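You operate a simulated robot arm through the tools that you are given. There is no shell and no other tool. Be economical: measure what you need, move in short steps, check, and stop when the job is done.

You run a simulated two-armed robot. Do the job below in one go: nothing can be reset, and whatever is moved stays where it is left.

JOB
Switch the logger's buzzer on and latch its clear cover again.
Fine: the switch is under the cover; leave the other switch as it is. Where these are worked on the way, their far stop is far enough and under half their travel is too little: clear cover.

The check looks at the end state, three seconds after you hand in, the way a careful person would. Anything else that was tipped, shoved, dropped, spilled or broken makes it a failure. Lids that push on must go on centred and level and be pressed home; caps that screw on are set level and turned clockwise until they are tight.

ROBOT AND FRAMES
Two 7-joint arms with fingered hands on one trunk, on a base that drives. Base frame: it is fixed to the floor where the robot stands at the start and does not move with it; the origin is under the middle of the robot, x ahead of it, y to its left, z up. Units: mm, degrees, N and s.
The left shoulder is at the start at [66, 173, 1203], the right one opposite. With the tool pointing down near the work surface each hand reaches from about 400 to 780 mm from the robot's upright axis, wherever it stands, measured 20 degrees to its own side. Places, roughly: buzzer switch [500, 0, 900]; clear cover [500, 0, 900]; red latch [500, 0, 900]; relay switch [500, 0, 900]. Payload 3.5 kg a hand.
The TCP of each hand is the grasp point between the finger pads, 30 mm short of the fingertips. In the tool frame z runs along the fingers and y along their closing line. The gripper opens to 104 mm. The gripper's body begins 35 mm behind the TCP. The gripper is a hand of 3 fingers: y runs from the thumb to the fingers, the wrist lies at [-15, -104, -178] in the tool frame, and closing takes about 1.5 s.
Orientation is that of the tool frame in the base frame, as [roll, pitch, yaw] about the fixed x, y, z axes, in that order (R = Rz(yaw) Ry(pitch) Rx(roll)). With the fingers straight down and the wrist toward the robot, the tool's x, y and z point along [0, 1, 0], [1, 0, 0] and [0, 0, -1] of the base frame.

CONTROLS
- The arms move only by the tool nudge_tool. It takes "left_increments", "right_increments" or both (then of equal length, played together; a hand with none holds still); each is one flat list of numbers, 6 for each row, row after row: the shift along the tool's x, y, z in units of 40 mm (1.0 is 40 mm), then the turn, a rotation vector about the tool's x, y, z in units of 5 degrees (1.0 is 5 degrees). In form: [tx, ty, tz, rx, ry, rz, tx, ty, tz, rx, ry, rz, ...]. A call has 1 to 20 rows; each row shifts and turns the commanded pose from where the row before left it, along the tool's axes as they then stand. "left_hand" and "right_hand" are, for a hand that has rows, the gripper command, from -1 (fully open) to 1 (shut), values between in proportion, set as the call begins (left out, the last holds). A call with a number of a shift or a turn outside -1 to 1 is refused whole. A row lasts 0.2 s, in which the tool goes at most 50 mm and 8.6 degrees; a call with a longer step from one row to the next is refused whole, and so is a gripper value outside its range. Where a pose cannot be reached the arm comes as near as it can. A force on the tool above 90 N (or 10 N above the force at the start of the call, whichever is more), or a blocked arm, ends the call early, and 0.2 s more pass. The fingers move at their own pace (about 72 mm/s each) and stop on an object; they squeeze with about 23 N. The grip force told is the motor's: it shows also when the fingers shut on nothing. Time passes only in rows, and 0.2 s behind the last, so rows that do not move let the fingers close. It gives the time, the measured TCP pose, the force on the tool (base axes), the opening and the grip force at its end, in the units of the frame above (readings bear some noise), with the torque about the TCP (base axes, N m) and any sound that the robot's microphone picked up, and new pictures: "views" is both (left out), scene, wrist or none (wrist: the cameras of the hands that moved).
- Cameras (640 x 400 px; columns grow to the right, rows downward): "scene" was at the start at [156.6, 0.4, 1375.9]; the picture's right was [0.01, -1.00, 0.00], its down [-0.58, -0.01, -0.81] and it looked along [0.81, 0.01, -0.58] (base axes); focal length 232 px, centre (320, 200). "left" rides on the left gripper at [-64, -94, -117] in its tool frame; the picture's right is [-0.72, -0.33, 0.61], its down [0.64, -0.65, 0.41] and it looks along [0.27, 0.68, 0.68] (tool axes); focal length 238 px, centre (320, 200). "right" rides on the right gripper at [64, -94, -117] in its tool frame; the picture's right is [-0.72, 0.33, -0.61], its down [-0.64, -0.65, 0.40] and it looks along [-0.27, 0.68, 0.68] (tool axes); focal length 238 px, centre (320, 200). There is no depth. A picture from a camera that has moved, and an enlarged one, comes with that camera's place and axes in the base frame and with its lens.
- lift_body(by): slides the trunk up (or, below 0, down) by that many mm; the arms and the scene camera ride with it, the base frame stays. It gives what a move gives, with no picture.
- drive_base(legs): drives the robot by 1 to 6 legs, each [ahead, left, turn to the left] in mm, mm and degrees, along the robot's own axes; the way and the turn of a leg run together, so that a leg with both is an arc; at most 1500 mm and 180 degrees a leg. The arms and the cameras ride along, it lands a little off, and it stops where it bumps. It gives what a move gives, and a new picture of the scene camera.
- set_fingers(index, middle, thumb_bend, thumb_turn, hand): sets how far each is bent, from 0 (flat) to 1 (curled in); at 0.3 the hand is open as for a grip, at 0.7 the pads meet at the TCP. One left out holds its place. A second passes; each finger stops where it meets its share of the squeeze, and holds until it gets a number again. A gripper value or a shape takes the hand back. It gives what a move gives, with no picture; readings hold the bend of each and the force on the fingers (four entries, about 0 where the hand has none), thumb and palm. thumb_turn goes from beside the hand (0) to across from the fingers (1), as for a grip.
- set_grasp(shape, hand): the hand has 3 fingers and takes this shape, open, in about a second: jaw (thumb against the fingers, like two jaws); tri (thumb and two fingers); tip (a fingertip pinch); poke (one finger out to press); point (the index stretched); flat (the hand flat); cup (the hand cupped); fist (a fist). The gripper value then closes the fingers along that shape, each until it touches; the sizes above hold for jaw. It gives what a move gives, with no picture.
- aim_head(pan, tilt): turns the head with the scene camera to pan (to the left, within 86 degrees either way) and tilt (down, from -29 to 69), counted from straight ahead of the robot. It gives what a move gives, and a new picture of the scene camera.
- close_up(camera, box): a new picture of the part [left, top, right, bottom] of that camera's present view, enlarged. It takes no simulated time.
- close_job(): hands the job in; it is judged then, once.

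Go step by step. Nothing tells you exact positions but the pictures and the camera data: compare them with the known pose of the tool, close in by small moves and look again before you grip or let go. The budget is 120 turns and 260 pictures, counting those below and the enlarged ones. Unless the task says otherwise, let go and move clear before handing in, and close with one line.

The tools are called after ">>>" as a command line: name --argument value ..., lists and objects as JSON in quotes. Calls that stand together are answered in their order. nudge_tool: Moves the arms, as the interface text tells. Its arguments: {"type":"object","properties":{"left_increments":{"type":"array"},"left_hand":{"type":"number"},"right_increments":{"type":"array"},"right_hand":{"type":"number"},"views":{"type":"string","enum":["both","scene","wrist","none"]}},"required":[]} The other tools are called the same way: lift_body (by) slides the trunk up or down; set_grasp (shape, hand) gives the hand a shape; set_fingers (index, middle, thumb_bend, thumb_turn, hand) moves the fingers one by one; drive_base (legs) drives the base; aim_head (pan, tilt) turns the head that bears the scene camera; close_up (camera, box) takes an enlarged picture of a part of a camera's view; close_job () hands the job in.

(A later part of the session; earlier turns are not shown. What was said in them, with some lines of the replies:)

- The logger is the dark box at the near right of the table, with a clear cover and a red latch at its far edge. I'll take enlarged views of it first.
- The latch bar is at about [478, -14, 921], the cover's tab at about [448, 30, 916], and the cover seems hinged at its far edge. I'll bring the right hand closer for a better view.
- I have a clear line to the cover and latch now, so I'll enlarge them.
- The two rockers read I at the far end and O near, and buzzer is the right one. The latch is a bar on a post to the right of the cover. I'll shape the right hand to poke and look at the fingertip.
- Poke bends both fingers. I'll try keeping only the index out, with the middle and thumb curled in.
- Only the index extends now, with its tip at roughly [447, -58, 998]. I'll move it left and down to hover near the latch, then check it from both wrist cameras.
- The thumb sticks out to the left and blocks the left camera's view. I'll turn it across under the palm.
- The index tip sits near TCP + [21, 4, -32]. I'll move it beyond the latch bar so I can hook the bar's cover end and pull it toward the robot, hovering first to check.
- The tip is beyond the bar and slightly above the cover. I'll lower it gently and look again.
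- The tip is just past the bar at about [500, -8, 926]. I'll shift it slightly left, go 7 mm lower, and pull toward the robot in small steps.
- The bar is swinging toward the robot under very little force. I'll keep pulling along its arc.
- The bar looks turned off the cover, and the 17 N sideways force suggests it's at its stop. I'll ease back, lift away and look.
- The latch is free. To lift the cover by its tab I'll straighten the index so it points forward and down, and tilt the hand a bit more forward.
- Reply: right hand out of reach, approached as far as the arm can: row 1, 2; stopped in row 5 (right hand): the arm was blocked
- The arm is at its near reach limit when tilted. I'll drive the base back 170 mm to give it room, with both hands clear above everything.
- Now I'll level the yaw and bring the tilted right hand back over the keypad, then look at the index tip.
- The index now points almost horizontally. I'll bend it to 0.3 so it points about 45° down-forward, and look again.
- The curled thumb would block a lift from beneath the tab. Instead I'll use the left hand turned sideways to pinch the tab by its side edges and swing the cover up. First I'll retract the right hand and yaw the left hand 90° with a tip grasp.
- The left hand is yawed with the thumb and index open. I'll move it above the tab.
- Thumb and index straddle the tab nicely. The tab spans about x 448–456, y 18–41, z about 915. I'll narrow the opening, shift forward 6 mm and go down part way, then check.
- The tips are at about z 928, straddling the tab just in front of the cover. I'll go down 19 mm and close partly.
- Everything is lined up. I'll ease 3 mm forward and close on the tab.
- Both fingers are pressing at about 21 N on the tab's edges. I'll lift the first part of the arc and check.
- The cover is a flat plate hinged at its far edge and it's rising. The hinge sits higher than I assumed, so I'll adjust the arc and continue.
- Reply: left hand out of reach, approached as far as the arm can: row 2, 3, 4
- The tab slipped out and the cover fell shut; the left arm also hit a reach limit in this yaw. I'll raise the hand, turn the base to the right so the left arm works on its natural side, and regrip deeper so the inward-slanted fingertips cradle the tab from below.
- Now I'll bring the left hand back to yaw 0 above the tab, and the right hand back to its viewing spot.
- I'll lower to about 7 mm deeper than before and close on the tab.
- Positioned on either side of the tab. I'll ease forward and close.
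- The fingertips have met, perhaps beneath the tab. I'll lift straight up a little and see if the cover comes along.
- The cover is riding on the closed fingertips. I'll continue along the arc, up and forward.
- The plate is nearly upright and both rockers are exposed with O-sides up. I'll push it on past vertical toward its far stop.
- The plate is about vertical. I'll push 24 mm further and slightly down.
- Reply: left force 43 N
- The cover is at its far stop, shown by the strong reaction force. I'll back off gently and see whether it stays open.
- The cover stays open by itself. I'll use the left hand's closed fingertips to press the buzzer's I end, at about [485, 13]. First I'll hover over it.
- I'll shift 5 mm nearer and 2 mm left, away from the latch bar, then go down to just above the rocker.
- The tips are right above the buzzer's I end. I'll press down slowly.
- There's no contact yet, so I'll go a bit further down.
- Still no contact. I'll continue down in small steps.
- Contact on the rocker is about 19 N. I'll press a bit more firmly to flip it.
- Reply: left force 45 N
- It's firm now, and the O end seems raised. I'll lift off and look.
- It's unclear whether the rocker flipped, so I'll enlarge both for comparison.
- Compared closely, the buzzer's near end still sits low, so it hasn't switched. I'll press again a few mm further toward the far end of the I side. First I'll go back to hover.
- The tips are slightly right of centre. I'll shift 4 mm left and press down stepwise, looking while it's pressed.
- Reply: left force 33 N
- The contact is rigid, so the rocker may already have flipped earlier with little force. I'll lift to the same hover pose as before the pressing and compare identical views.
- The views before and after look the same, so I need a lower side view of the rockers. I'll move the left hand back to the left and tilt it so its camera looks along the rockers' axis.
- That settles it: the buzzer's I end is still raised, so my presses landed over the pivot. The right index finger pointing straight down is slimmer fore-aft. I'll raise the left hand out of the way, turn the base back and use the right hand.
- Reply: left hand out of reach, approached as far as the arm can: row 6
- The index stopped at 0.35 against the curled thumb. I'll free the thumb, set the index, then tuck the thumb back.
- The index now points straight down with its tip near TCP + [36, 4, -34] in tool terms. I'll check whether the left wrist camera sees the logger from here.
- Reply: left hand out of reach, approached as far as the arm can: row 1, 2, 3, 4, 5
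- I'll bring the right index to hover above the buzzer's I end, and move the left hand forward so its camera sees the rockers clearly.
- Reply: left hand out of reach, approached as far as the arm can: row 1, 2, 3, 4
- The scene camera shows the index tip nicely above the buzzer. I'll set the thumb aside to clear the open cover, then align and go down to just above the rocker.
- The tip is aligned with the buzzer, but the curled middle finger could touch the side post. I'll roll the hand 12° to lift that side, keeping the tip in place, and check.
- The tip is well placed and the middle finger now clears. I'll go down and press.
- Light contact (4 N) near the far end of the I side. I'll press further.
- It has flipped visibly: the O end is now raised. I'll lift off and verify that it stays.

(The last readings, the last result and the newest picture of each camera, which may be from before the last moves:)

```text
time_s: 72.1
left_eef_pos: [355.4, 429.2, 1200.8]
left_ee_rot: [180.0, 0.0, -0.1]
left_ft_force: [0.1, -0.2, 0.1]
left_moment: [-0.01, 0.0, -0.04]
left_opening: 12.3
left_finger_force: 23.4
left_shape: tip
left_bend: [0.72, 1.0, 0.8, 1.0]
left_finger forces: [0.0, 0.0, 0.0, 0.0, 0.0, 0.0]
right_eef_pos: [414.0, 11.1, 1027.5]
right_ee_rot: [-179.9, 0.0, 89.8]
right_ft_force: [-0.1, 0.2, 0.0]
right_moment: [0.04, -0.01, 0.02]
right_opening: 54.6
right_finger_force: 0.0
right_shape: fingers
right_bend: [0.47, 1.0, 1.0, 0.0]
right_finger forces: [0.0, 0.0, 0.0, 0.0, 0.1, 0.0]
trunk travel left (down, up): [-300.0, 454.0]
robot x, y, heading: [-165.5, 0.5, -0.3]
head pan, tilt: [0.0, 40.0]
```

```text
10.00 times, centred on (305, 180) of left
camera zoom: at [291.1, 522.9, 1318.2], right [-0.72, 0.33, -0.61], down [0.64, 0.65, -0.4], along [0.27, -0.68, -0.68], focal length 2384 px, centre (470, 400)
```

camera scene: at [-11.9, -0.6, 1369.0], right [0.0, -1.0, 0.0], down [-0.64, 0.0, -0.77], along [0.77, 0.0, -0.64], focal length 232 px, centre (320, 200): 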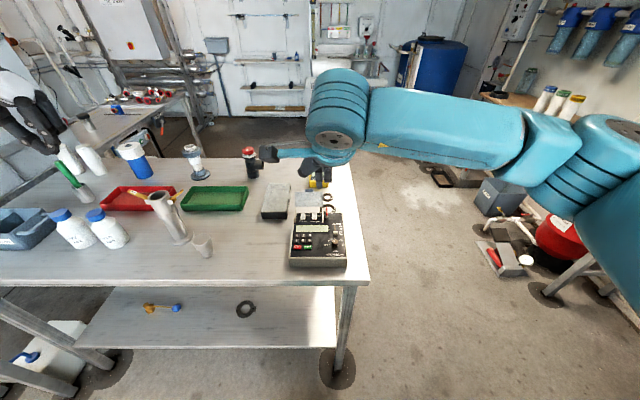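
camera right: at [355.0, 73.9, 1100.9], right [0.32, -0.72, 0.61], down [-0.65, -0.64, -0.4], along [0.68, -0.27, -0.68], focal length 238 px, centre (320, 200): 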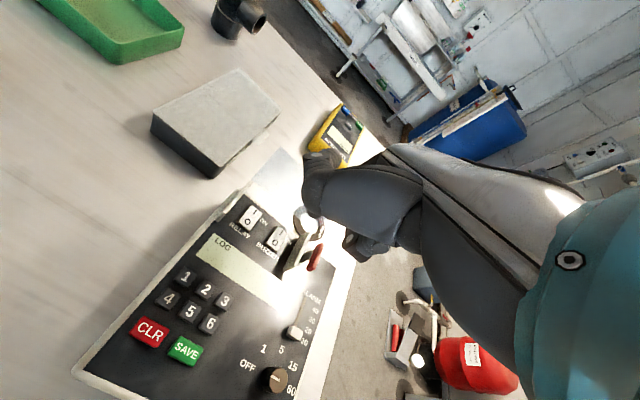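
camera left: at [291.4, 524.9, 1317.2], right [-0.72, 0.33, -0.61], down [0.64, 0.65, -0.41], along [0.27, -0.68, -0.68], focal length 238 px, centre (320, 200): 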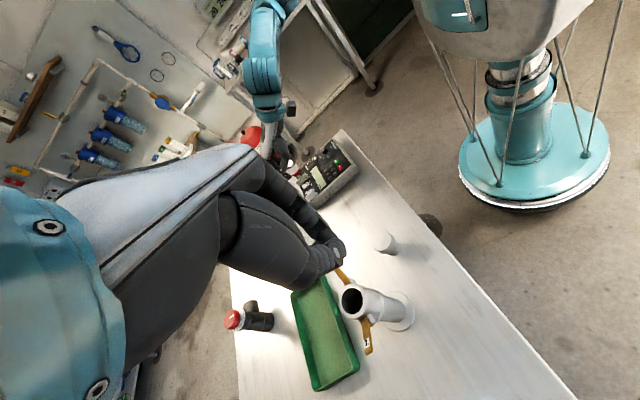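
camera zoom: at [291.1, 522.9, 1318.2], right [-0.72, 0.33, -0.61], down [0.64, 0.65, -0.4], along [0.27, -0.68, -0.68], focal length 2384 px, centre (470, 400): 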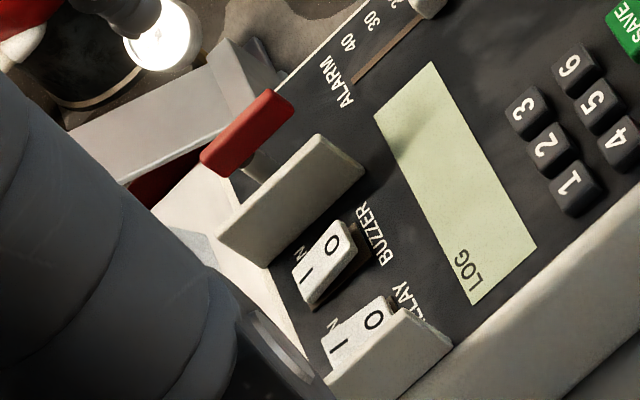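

The buzzer is on and the relay unchanged. Now to close the cover: I'll straighten the middle finger beside the index as a rake, go over the plate's top and pull it back toward the robot.

>>> set_fingers --hand "right" --middle 0.47

>>> nudge_tool --right_increments '[0.1, 0.7, -0.15, 0, 0, 0, 0.1, 0.7, 0, 0, 0, 0, 0.1, 0.7, 0, 0, 0, 0, 0, 0, 0, 0, 0, 0]' --views "none"

>>> close_up --camera "scene" --box '[280, 165, 350, 225]'

>>> close_up --camera "left" --box '[240, 120, 340, 200]'

>>> close_up --camera "right" --box '[160, 140, 400, 320]'

```text
time_s: 73.1
left_eef_pos: [355.3, 430.5, 1199.9]
left_ee_rot: [180.0, -0.1, 0.0]
left_ft_force: [0.0, 0.0, 0.0]
left_moment: [0.0, -0.01, 0.02]
left_opening: 11.9
left_finger_force: 23.2
left_shape: tip
left_bend: [0.72, 1.0, 0.8, 1.0]
left_finger forces: [0.0, 0.0, 0.0, 0.0, 0.0, 0.1]
right_eef_pos: [414.7, 12.0, 1027.1]
right_ee_rot: [180.0, 0.0, 90.0]
right_ft_force: [0.4, -0.2, -0.2]
right_moment: [0.01, -0.01, -0.02]
right_opening: 55.0
right_finger_force: 0.1
right_shape: fingers
right_bend: [0.47, 0.47, 1.0, 0.0]
right_finger forces: [0.0, 0.1, 0.0, 0.0, 0.0, 0.0]
trunk travel left (down, up): [-300.0, 454.0]
robot x, y, heading: [-165.0, -3.5, -0.1]
head pan, tilt: [0.0, 40.0]
```

```text
time_s: 74.1
left_eef_pos: [354.5, 430.2, 1200.7]
left_ee_rot: [-180.0, 0.0, 0.0]
left_ft_force: [-0.6, 0.0, 0.7]
left_moment: [0.01, 0.0, 0.0]
left_opening: 11.9
left_finger_force: 23.5
left_shape: tip
left_bend: [0.72, 1.0, 0.8, 1.0]
left_finger forces: [0.0, 0.0, 0.0, 0.1, 0.0, 0.0]
right_eef_pos: [499.4, 22.5, 1034.2]
right_ee_rot: [180.0, -0.1, 90.0]
right_ft_force: [-0.6, 0.2, 0.0]
right_moment: [-0.02, -0.03, -0.01]
right_opening: 54.4
right_finger_force: 0.1
right_shape: fingers
right_bend: [0.47, 0.47, 1.0, 0.0]
right_finger forces: [0.0, 0.0, 0.1, 0.0, 0.1, 0.1]
trunk travel left (down, up): [-300.0, 454.0]
robot x, y, heading: [-166.0, -1.2, -0.1]
head pan, tilt: [0.0, 40.0]
```

```text
6.67 times, centred on (315, 195) of scene
camera zoom: at [-11.9, -1.2, 1369.0], right [0.0, -1.0, 0.0], down [-0.64, 0.0, -0.77], along [0.77, 0.0, -0.64], focal length 1548 px, centre (353, 233)
```

zoom: 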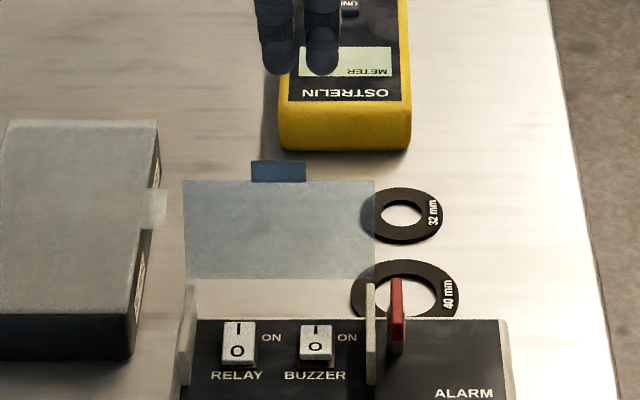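

```text
5.00 times, centred on (290, 160) of left
camera zoom: at [291.0, 523.9, 1317.8], right [-0.72, 0.33, -0.61], down [0.64, 0.65, -0.4], along [0.27, -0.68, -0.68], focal length 1192 px, centre (470, 400)
```

zoom: 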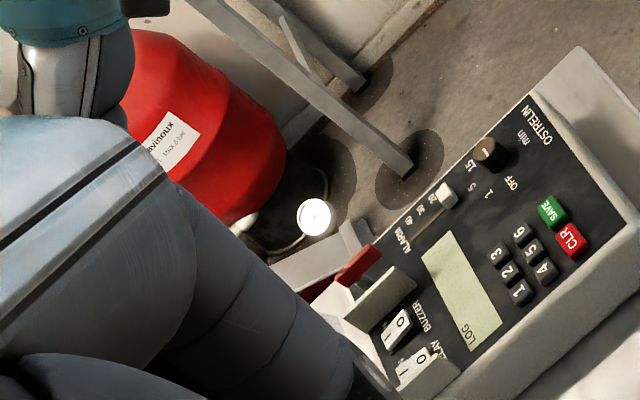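

```text
2.22 times, centred on (280, 230) of right
camera zoom: at [405.9, 86.9, 1149.8], right [0.32, -0.72, 0.61], down [-0.65, -0.64, -0.41], along [0.68, -0.27, -0.68], focal length 530 px, centre (409, 133)
```

zoom: 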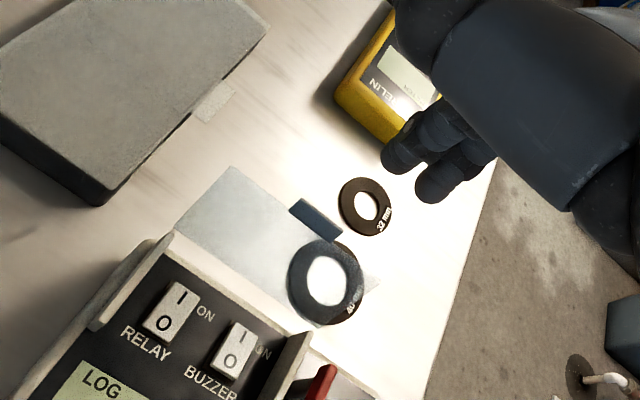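

The two fingertips are beyond the plate at x about 537. I'll lower them behind it to about z 950 and check.

>>> nudge_tool --right_increments '[0, 0.05, 0.5, 0, 0, 0, 0, 0, 0.5, 0, 0, 0, 0, 0, 0.35, 0, 0, 0, 0, 0, 0, 0, 0, 0]' --views "none"

>>> close_up --camera "scene" --box '[280, 165, 350, 225]'

>>> close_up --camera "right" --box '[160, 140, 400, 320]'

```text
time_s: 75.1
left_eef_pos: [357.4, 430.2, 1200.2]
left_ee_rot: [179.8, -0.1, 0.0]
left_ft_force: [-0.3, -0.1, 0.1]
left_moment: [0.04, -0.02, 0.02]
left_opening: 11.9
left_finger_force: 23.3
left_shape: tip
left_bend: [0.72, 1.0, 0.8, 1.0]
left_finger forces: [0.1, 0.1, 0.0, 0.0, 0.0, 0.1]
right_eef_pos: [498.1, 24.7, 980.5]
right_ee_rot: [-180.0, -0.1, 89.9]
right_ft_force: [0.2, -0.4, -0.9]
right_moment: [-0.01, 0.01, 0.02]
right_opening: 54.8
right_finger_force: 0.0
right_shape: fingers
right_bend: [0.47, 0.47, 1.0, 0.0]
right_finger forces: [0.0, 0.0, 0.0, 0.1, 0.0, 0.0]
trunk travel left (down, up): [-300.0, 454.0]
robot x, y, heading: [-165.6, 4.0, -0.0]
head pan, tilt: [0.0, 40.0]
```

```text
6.67 times, centred on (315, 195) of scene
camera zoom: at [-11.7, -0.8, 1369.0], right [0.0, -1.0, 0.0], down [-0.64, 0.0, -0.77], along [0.77, 0.0, -0.64], focal length 1548 px, centre (353, 233)
```

zoom: 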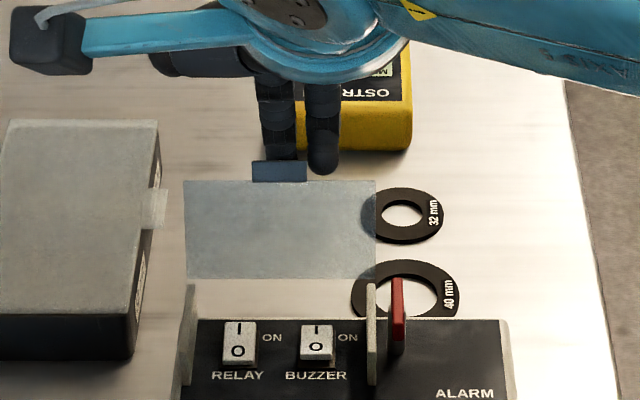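

```text
2.22 times, centred on (280, 230) of right
camera zoom: at [406.4, 87.7, 1096.2], right [0.32, -0.72, 0.61], down [-0.65, -0.64, -0.4], along [0.68, -0.27, -0.68], focal length 530 px, centre (409, 133)
```

zoom: 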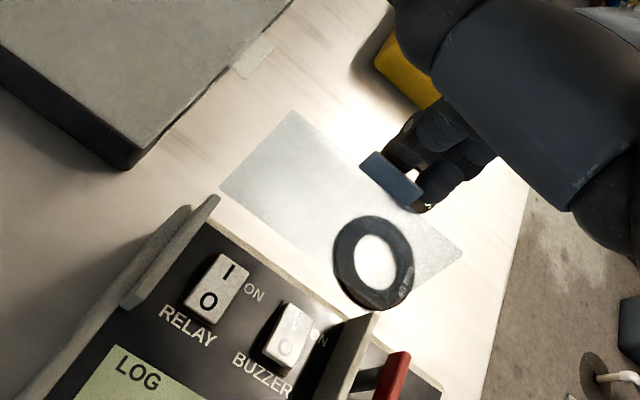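

The fingers are behind the plate's tab. I'll pull toward the robot in small steps.

>>> nudge_tool --right_increments '[0, -0.3, 0, 0, 0, 0, 0, -0.3, 0, 0, 0, 0, 0, -0.3, 0, 0, 0, 0, 0, -0.3, 0, 0, 0, 0]' --views "none"

>>> close_up --camera "scene" --box '[280, 165, 350, 225]'

>>> close_up --camera "right" --box '[160, 140, 400, 320]'

```text
time_s: 76.1
left_eef_pos: [355.3, 431.2, 1200.4]
left_ee_rot: [-180.0, 0.0, 0.0]
left_ft_force: [-1.1, 0.6, 0.4]
left_moment: [-0.03, 0.0, 0.0]
left_opening: 12.2
left_finger_force: 22.7
left_shape: tip
left_bend: [0.72, 1.0, 0.8, 1.0]
left_finger forces: [0.0, 0.1, 0.1, 0.1, 0.1, 0.0]
right_eef_pos: [451.0, 24.0, 979.6]
right_ee_rot: [180.0, 0.1, 89.8]
right_ft_force: [-0.5, -0.5, 0.7]
right_moment: [0.01, -0.02, -0.01]
right_opening: 54.7
right_finger_force: 0.0
right_shape: fingers
right_bend: [0.47, 0.47, 1.0, 0.0]
right_finger forces: [0.0, 0.0, 0.1, 0.1, 0.0, 0.1]
trunk travel left (down, up): [-300.0, 454.0]
robot x, y, heading: [-164.2, -2.8, 0.1]
head pan, tilt: [0.0, 40.0]
```

```text
6.67 times, centred on (315, 195) of scene
camera zoom: at [-11.7, -0.9, 1369.0], right [0.0, -1.0, 0.0], down [-0.64, 0.0, -0.77], along [0.77, 0.0, -0.64], focal length 1548 px, centre (353, 233)
```

zoom: 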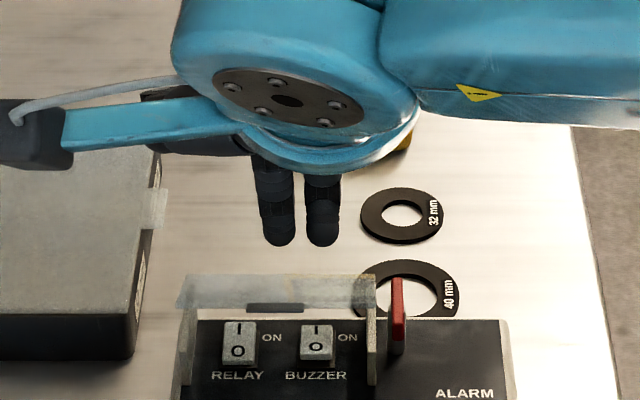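

```text
2.22 times, centred on (280, 230) of right
camera zoom: at [358.6, 87.3, 1095.2], right [0.32, -0.72, 0.61], down [-0.65, -0.64, -0.4], along [0.68, -0.27, -0.68], focal length 530 px, centre (409, 133)
```

zoom: 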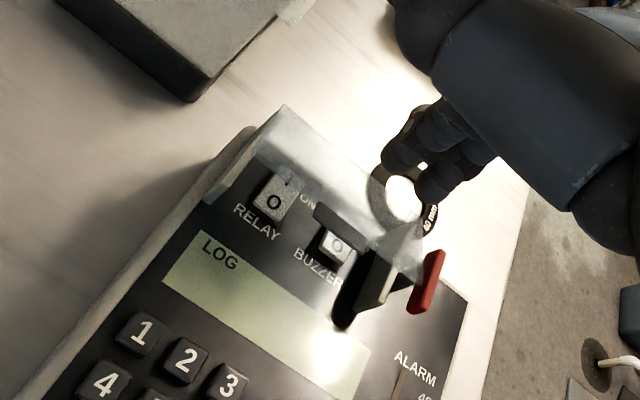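

The plate has tipped over and is on its way down. I'll wait briefly and look again.

>>> nudge_tool --right_increments '[0, 0, 0, 0, 0, 0, 0, 0, 0, 0, 0, 0]' --views "none"

>>> close_up --camera "scene" --box '[280, 165, 350, 225]'

>>> close_up --camera "right" --box '[220, 180, 360, 290]'

```text
time_s: 76.7
left_eef_pos: [356.5, 430.3, 1201.4]
left_ee_rot: [-180.0, 0.0, -0.1]
left_ft_force: [-0.2, 0.3, -1.1]
left_moment: [0.01, 0.01, -0.01]
left_opening: 11.9
left_finger_force: 22.6
left_shape: tip
left_bend: [0.72, 1.0, 0.8, 1.0]
left_finger forces: [0.1, 0.0, 0.1, 0.0, 0.0, 0.0]
right_eef_pos: [452.3, 24.2, 980.0]
right_ee_rot: [180.0, 0.0, 89.9]
right_ft_force: [0.0, -0.3, 0.5]
right_moment: [0.0, -0.01, 0.02]
right_opening: 55.0
right_finger_force: 0.1
right_shape: fingers
right_bend: [0.47, 0.47, 1.0, 0.0]
right_finger forces: [0.0, 0.0, 0.1, 0.0, 0.1, 0.2]
trunk travel left (down, up): [-300.0, 454.0]
robot x, y, heading: [-164.3, -1.3, 0.2]
head pan, tilt: [0.0, 40.0]
```

```text
6.67 times, centred on (315, 195) of scene
camera zoom: at [-11.6, -0.8, 1368.9], right [0.0, -1.0, 0.0], down [-0.64, 0.0, -0.77], along [0.77, 0.0, -0.64], focal length 1548 px, centre (353, 233)
```

zoom: 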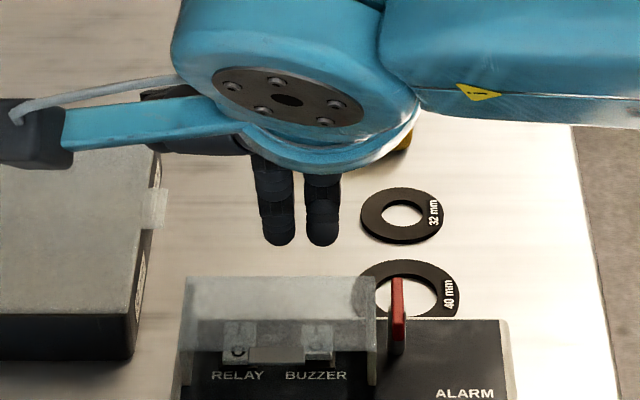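

```text
3.64 times, centred on (290, 235) of right
camera zoom: at [358.9, 87.4, 1095.3], right [0.32, -0.72, 0.61], down [-0.65, -0.64, -0.4], along [0.68, -0.27, -0.68], focal length 867 px, centre (429, 73)
```

zoom: 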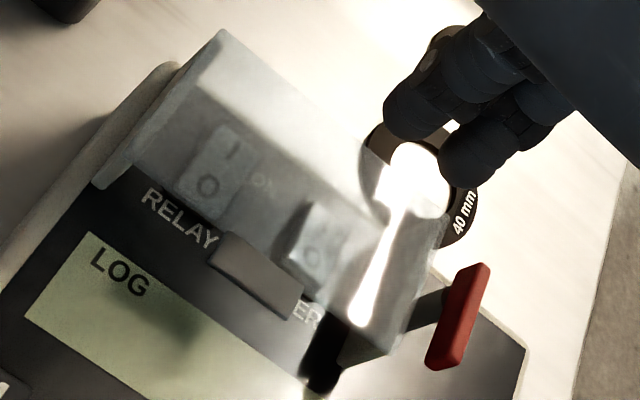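

The cover is closed again. Next I'll return the latch bar over it: curl the middle finger, place the index tip on the right side of the bar's near end, and push it left and forward. First I'll position it above.

>>> set_fingers --hand "right" --middle 1

>>> nudge_tool --right_increments '[-0.55, -0.25, 0, 0, 0, 0, -0.55, -0.25, 0, 0, 0, 0, -0.6, -0.2, 0, 0, 0, 0, 0, 0, 0, 0, 0, 0]' --views "none"

>>> close_up --camera "scene" --box '[285, 175, 355, 235]'

>>> close_up --camera "right" --box '[200, 120, 400, 280]'

>>> close_up --camera "left" --box '[270, 140, 350, 200]'

```text
time_s: 77.7
left_eef_pos: [356.0, 429.8, 1201.4]
left_ee_rot: [180.0, 0.1, 0.1]
left_ft_force: [0.4, 0.8, -0.4]
left_moment: [0.02, -0.01, 0.01]
left_opening: 11.9
left_finger_force: 22.3
left_shape: tip
left_bend: [0.72, 1.0, 0.8, 1.0]
left_finger forces: [0.0, 0.0, 0.0, 0.1, 0.0, 0.1]
right_eef_pos: [451.4, 23.3, 978.5]
right_ee_rot: [180.0, 0.0, 89.9]
right_ft_force: [-0.1, 0.2, -0.9]
right_moment: [-0.01, 0.0, 0.03]
right_opening: 55.0
right_finger_force: 0.1
right_shape: fingers
right_bend: [0.47, 1.0, 1.0, 0.0]
right_finger forces: [0.0, 0.0, 0.1, 0.0, 0.1, 0.0]
trunk travel left (down, up): [-300.0, 454.0]
robot x, y, heading: [-164.7, -4.4, -0.2]
head pan, tilt: [0.0, 40.0]
```

```text
time_s: 78.7
left_eef_pos: [357.1, 431.2, 1200.5]
left_ee_rot: [179.9, 0.0, 0.0]
left_ft_force: [0.0, 0.4, 0.0]
left_moment: [-0.01, 0.04, 0.02]
left_opening: 11.9
left_finger_force: 22.8
left_shape: tip
left_bend: [0.72, 1.0, 0.8, 1.0]
left_finger forces: [0.0, 0.0, 0.0, 0.1, 0.0, 0.1]
right_eef_pos: [423.2, -43.4, 979.1]
right_ee_rot: [179.9, 0.0, 89.8]
right_ft_force: [0.6, 0.1, -0.6]
right_moment: [0.0, 0.01, -0.03]
right_opening: 54.6
right_finger_force: 0.0
right_shape: fingers
right_bend: [0.47, 1.0, 1.0, 0.0]
right_finger forces: [0.1, 0.1, 0.0, 0.1, 0.0, 0.1]
trunk travel left (down, up): [-300.0, 454.0]
robot x, y, heading: [-165.4, 1.5, 0.3]
head pan, tilt: [0.0, 40.0]
```

```text
6.67 times, centred on (320, 205) of scene
camera zoom: at [-11.5, -0.3, 1368.9], right [0.0, -1.0, 0.0], down [-0.64, 0.0, -0.77], along [0.77, 0.0, -0.64], focal length 1548 px, centre (320, 167)
```

zoom: 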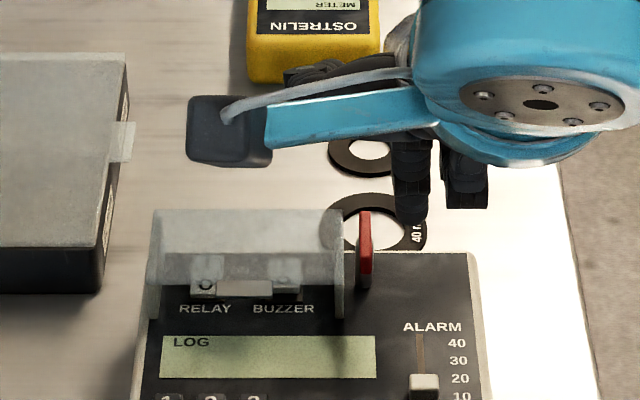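

```text
2.50 times, centred on (300, 200) of right
camera zoom: at [330.2, 19.5, 1094.7], right [0.32, -0.72, 0.61], down [-0.65, -0.64, -0.4], along [0.68, -0.27, -0.68], focal length 596 px, centre (370, 200)
```

zoom: 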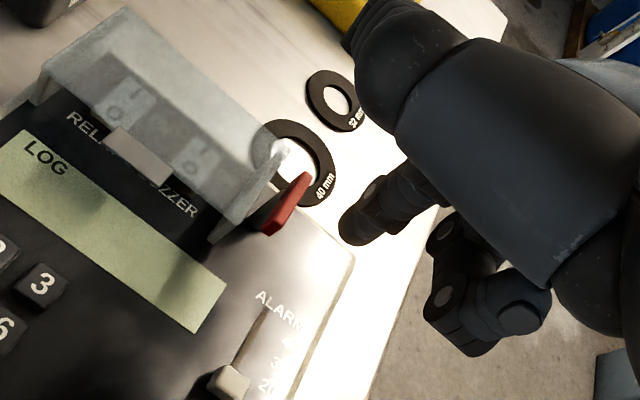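

```text
6.67 times, centred on (310, 170) of left
camera zoom: at [291.2, 524.9, 1317.4], right [-0.72, 0.33, -0.61], down [0.64, 0.65, -0.4], along [0.27, -0.68, -0.68], focal length 1589 px, centre (387, 400)
```

zoom: 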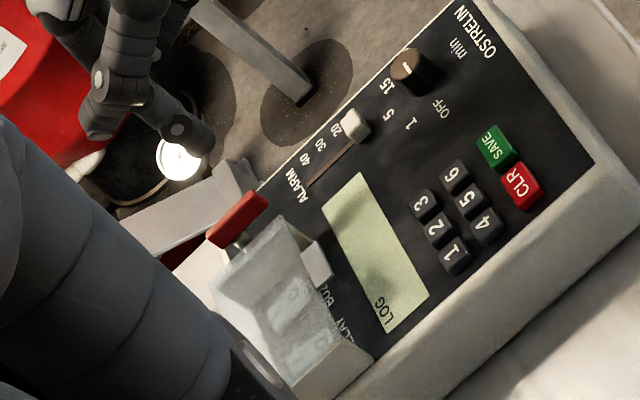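

I have good views from all three cameras: the tip is right of the bar's near end. I'll go down to z about 919.

>>> nudge_tool --right_increments '[0, 0, 0.35, 0, 0, 0, 0, 0, 0.35, 0, 0, 0, 0, 0, 0, 0, 0, 0]' --views "none"

>>> close_up --camera "scene" --box '[285, 175, 355, 235]'

>>> close_up --camera "right" --box '[230, 150, 350, 250]'

>>> close_up --camera "left" --box '[270, 140, 350, 200]'

```text
time_s: 79.5
left_eef_pos: [354.8, 430.2, 1200.1]
left_ee_rot: [-180.0, 0.0, 0.0]
left_ft_force: [0.0, 0.0, 0.0]
left_moment: [-0.03, 0.01, 0.02]
left_opening: 12.0
left_finger_force: 23.3
left_shape: tip
left_bend: [0.72, 1.0, 0.8, 1.0]
left_finger forces: [0.1, 0.1, 0.1, 0.0, 0.0, 0.1]
right_eef_pos: [422.4, -45.0, 952.4]
right_ee_rot: [180.0, 0.0, 90.0]
right_ft_force: [-0.1, -0.3, 0.1]
right_moment: [-0.02, 0.0, 0.01]
right_opening: 54.5
right_finger_force: 0.1
right_shape: fingers
right_bend: [0.47, 1.0, 1.0, 0.0]
right_finger forces: [0.0, 0.0, 0.0, 0.0, 0.1, 0.1]
trunk travel left (down, up): [-300.0, 454.0]
robot x, y, heading: [-162.1, 0.9, -0.1]
head pan, tilt: [0.0, 40.0]
```

```text
6.67 times, centred on (320, 205) of scene
camera zoom: at [-11.7, -0.8, 1369.0], right [0.0, -1.0, 0.0], down [-0.64, 0.0, -0.77], along [0.77, 0.0, -0.64], focal length 1548 px, centre (320, 167)
```

zoom: 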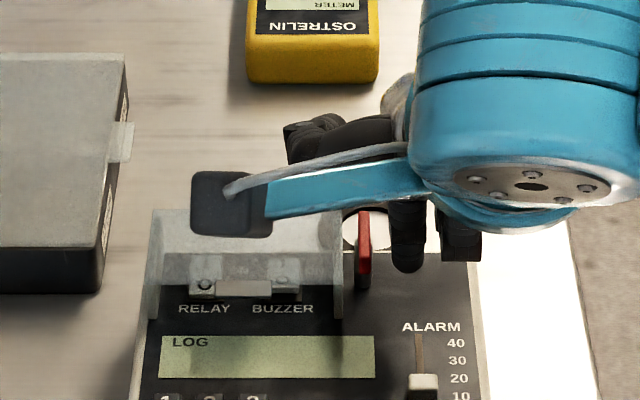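

```text
4.00 times, centred on (290, 200) of right
camera zoom: at [330.7, 19.4, 1067.6], right [0.32, -0.72, 0.61], down [-0.65, -0.64, -0.4], along [0.68, -0.27, -0.68], focal length 953 px, centre (440, 200)
```

zoom: 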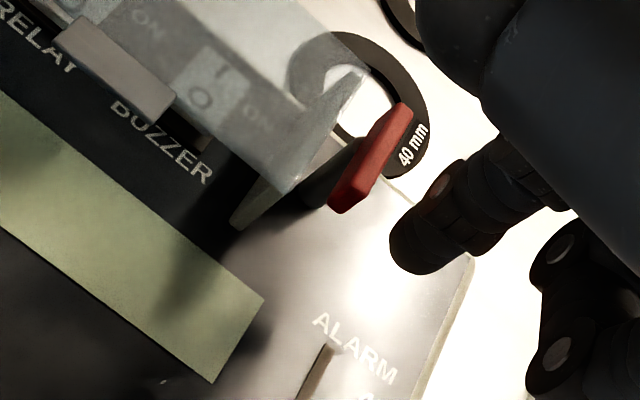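

```text
6.67 times, centred on (310, 170) of left
camera zoom: at [291.1, 524.4, 1317.6], right [-0.72, 0.33, -0.61], down [0.64, 0.65, -0.4], along [0.27, -0.68, -0.68], focal length 1589 px, centre (387, 400)
```

zoom: 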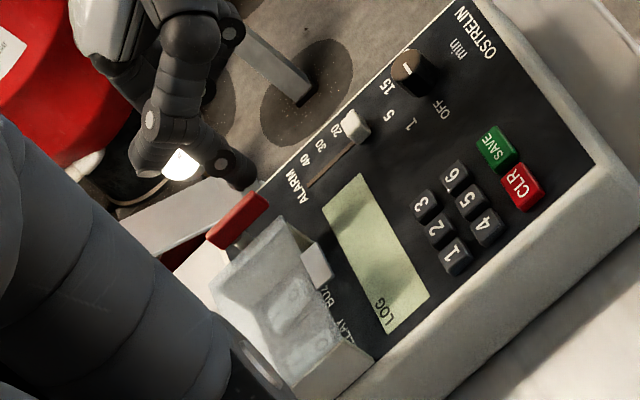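

The tip is 8 mm to the right of the bar at the right height. I'll push the bar left through the first part of its arc.

>>> nudge_tool --right_increments '[0.25, 0, 0, 0, 0, 0, 0.18, 0, 0, 0, 0, 0, 0.17, 0, 0, 0, 0, 0, 0.12, 0.06, 0, 0, 0, 0]' --views "none"

>>> close_up --camera "scene" --box '[285, 175, 355, 235]'

>>> close_up --camera "right" --box '[230, 150, 350, 250]'

>>> close_up --camera "left" --box '[270, 140, 350, 200]'

```text
time_s: 80.5
left_eef_pos: [355.2, 431.2, 1200.2]
left_ee_rot: [-180.0, -0.1, 0.1]
left_ft_force: [0.0, 0.8, -0.2]
left_moment: [0.0, 0.01, 0.03]
left_opening: 12.4
left_finger_force: 23.1
left_shape: tip
left_bend: [0.72, 1.0, 0.8, 1.0]
left_finger forces: [0.0, 0.0, 0.0, 0.0, 0.1, 0.1]
right_eef_pos: [426.6, -15.8, 950.8]
right_ee_rot: [180.0, 0.1, 89.8]
right_ft_force: [-0.4, -0.2, -0.1]
right_moment: [-0.01, 0.03, 0.02]
right_opening: 55.0
right_finger_force: 0.1
right_shape: fingers
right_bend: [0.47, 1.0, 1.0, 0.0]
right_finger forces: [0.3, 0.0, 0.1, 0.0, 0.1, 0.1]
trunk travel left (down, up): [-300.0, 454.0]
robot x, y, heading: [-165.4, 0.5, -0.2]
head pan, tilt: [0.0, 40.0]
```

```text
6.67 times, centred on (320, 205) of scene
camera zoom: at [-11.6, -0.8, 1368.9], right [0.0, -1.0, 0.0], down [-0.64, 0.0, -0.77], along [0.77, 0.0, -0.64], focal length 1548 px, centre (320, 167)
```

zoom: 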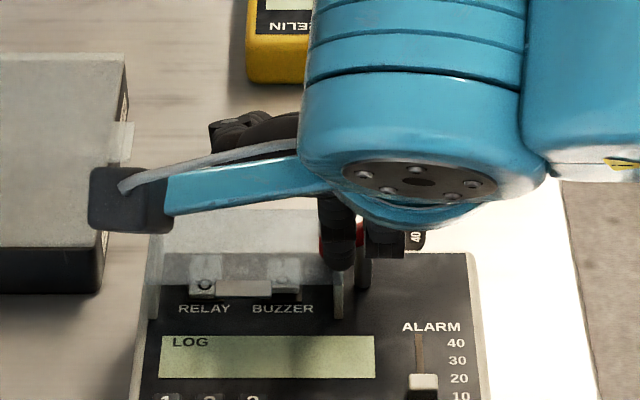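

```text
4.00 times, centred on (290, 200) of right
camera zoom: at [333.1, 48.2, 1067.2], right [0.32, -0.72, 0.61], down [-0.65, -0.64, -0.4], along [0.68, -0.27, -0.68], focal length 953 px, centre (440, 200)
```

zoom: 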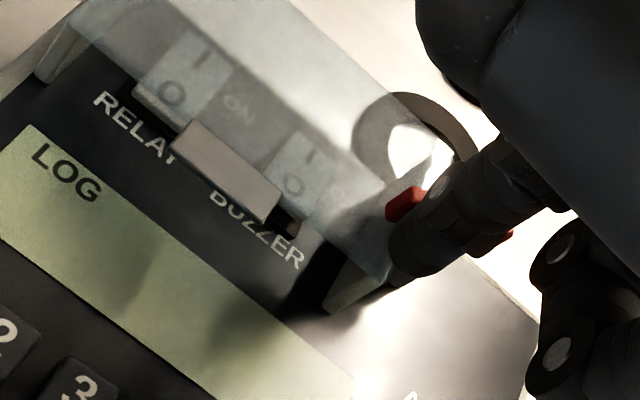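

```text
6.67 times, centred on (310, 170) of left
camera zoom: at [291.2, 524.4, 1317.6], right [-0.72, 0.33, -0.61], down [0.64, 0.65, -0.4], along [0.27, -0.68, -0.68], focal length 1589 px, centre (387, 400)
```

zoom: 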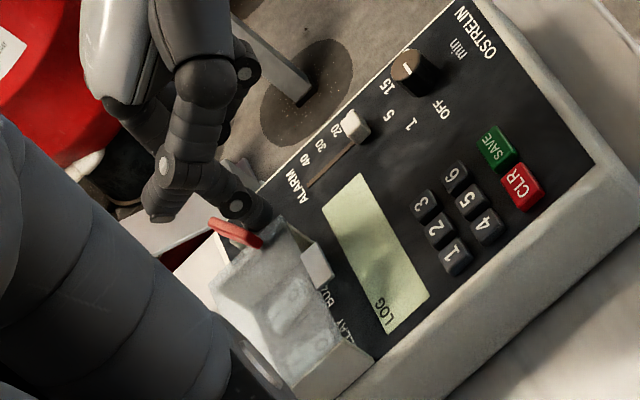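

The bar has swung well over the cover. I'll keep pushing forward to bring it fully across, to its stop.

>>> nudge_tool --right_increments '[0.08, 0.1, 0, 0, 0, 0, 0.06, 0.14, 0, 0, 0, 0, 0, 0.14, 0, 0, 0, 0, 0, 0, 0, 0, 0, 0]' --views "none"

>>> close_up --camera "right" --box '[230, 150, 350, 250]'

>>> close_up --camera "left" --box '[270, 140, 350, 200]'

```text
time_s: 81.5
left_eef_pos: [355.7, 429.9, 1202.1]
left_ee_rot: [-180.0, -0.1, 0.0]
left_ft_force: [-0.1, -0.2, 0.0]
left_moment: [-0.04, -0.01, -0.01]
left_opening: 11.7
left_finger_force: 22.4
left_shape: tip
left_bend: [0.72, 1.0, 0.8, 1.0]
left_finger forces: [0.1, 0.0, 0.0, 0.0, 0.0, 0.0]
right_eef_pos: [440.8, -9.4, 952.9]
right_ee_rot: [180.0, 0.0, 89.9]
right_ft_force: [-5.3, 0.1, 0.7]
right_moment: [0.0, 0.1, 0.04]
right_opening: 56.4
right_finger_force: 2.5
right_shape: fingers
right_bend: [0.52, 1.0, 1.0, 0.0]
right_finger forces: [5.0, 0.0, 0.1, 0.1, 0.1, 0.1]
trunk travel left (down, up): [-300.0, 454.0]
robot x, y, heading: [-165.3, -0.2, -0.2]
head pan, tilt: [0.0, 40.0]
```

```text
4.00 times, centred on (290, 200) of right
camera zoom: at [347.0, 53.9, 1067.8], right [0.32, -0.72, 0.61], down [-0.65, -0.64, -0.4], along [0.68, -0.27, -0.68], focal length 953 px, centre (440, 200)
```

zoom: 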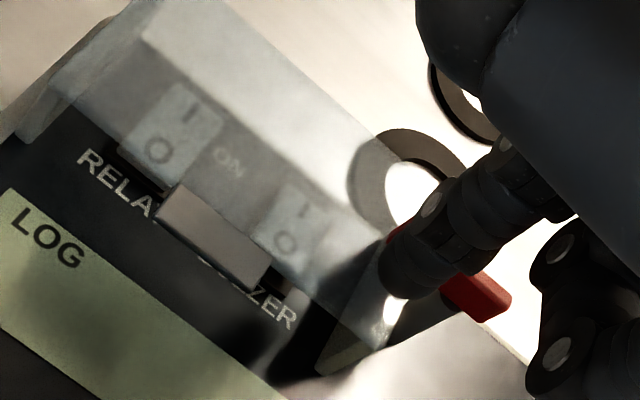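

```text
6.67 times, centred on (310, 170) of left
camera zoom: at [290.4, 524.3, 1317.9], right [-0.72, 0.33, -0.61], down [0.64, 0.65, -0.4], along [0.27, -0.68, -0.68], focal length 1589 px, centre (387, 400)
```

zoom: 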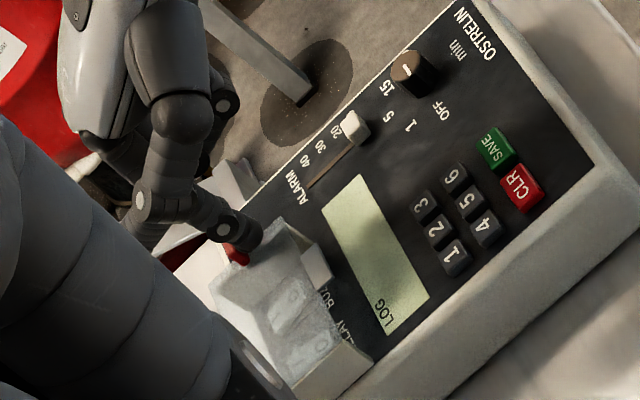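

The light reaction force and finger deflection suggest the bar reached its stop. I'll back off, lift away and check.

>>> nudge_tool --right_increments '[0, -0.25, 0, 0, 0, 0, 0, -0.1, -0.5, 0, 0, 0, 0, -0.3, -0.9, 0, 0, 0, -0.6, -0.3, -0.7, 0, 0, 0, -0.9, 0, 0, 0, 0, 0, -0.9, 0, 0, 0, 0, 0, -0.9, 0, 0, 0, 0, 0]' --views "none"

>>> close_up --camera "scene" --box '[285, 185, 345, 230]'

>>> close_up --camera "left" --box '[270, 140, 350, 200]'

>>> close_up --camera "right" --box '[60, 60, 320, 240]'

```text
time_s: 83.1
left_eef_pos: [355.2, 429.6, 1201.9]
left_ee_rot: [-180.0, 0.0, 0.0]
left_ft_force: [-0.1, 0.2, 0.1]
left_moment: [0.02, -0.02, -0.01]
left_opening: 12.0
left_finger_force: 22.8
left_shape: tip
left_bend: [0.72, 1.0, 0.8, 1.0]
left_finger forces: [0.1, 0.0, 0.0, 0.0, 0.1, 0.0]
right_eef_pos: [399.4, -142.2, 1035.4]
right_ee_rot: [180.0, 0.1, 89.9]
right_ft_force: [0.1, -1.0, -0.7]
right_moment: [0.0, 0.01, 0.02]
right_opening: 54.7
right_finger_force: 0.0
right_shape: fingers
right_bend: [0.47, 1.0, 1.0, 0.0]
right_finger forces: [0.0, 0.1, 0.1, 0.1, 0.0, 0.1]
trunk travel left (down, up): [-300.0, 454.0]
robot x, y, heading: [-164.2, -0.3, 0.0]
head pan, tilt: [0.0, 40.0]
```

```text
8.89 times, centred on (315, 208) of scene
camera zoom: at [-11.9, -1.7, 1369.0], right [0.0, -1.0, 0.0], down [-0.64, 0.0, -0.77], along [0.77, 0.0, -0.64], focal length 2065 px, centre (364, 133)
```

zoom: 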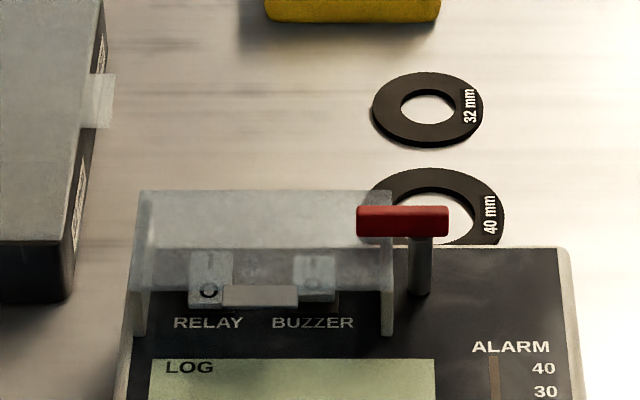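

```text
6.67 times, centred on (310, 170) of left
camera zoom: at [291.0, 523.4, 1318.0], right [-0.72, 0.33, -0.61], down [0.64, 0.65, -0.4], along [0.27, -0.68, -0.68], focal length 1589 px, centre (387, 400)
```

zoom: 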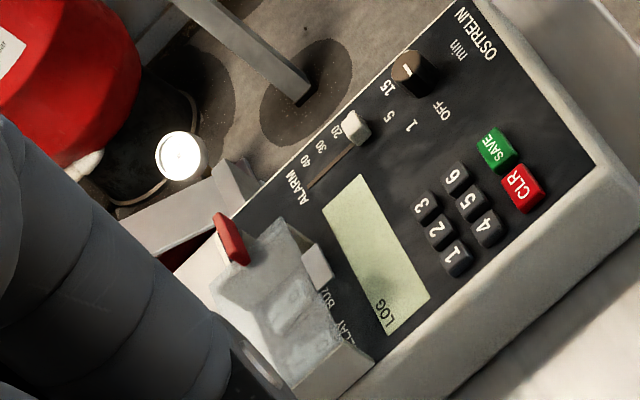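

```text
2.22 times, centred on (190, 150) of right
camera zoom: at [307.4, -79.3, 1151.0], right [0.32, -0.72, 0.61], down [-0.65, -0.64, -0.41], along [0.68, -0.27, -0.68], focal length 530 px, centre (609, 311)
```

zoom: 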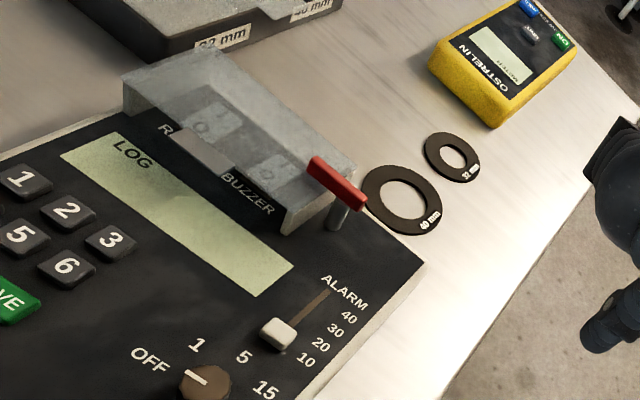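

The cover is closed with the red bar back across it as at the start. The buzzer rocker is still on, the relay, slider, knob and other items are unmoved, and both hands are clear. I'm handing in.

>>> close_job

```text
The job is handed in.
```

The logger's buzzer is switched on, the relay switch is as it was, and the clear cover is closed with its red latch turned back across it.
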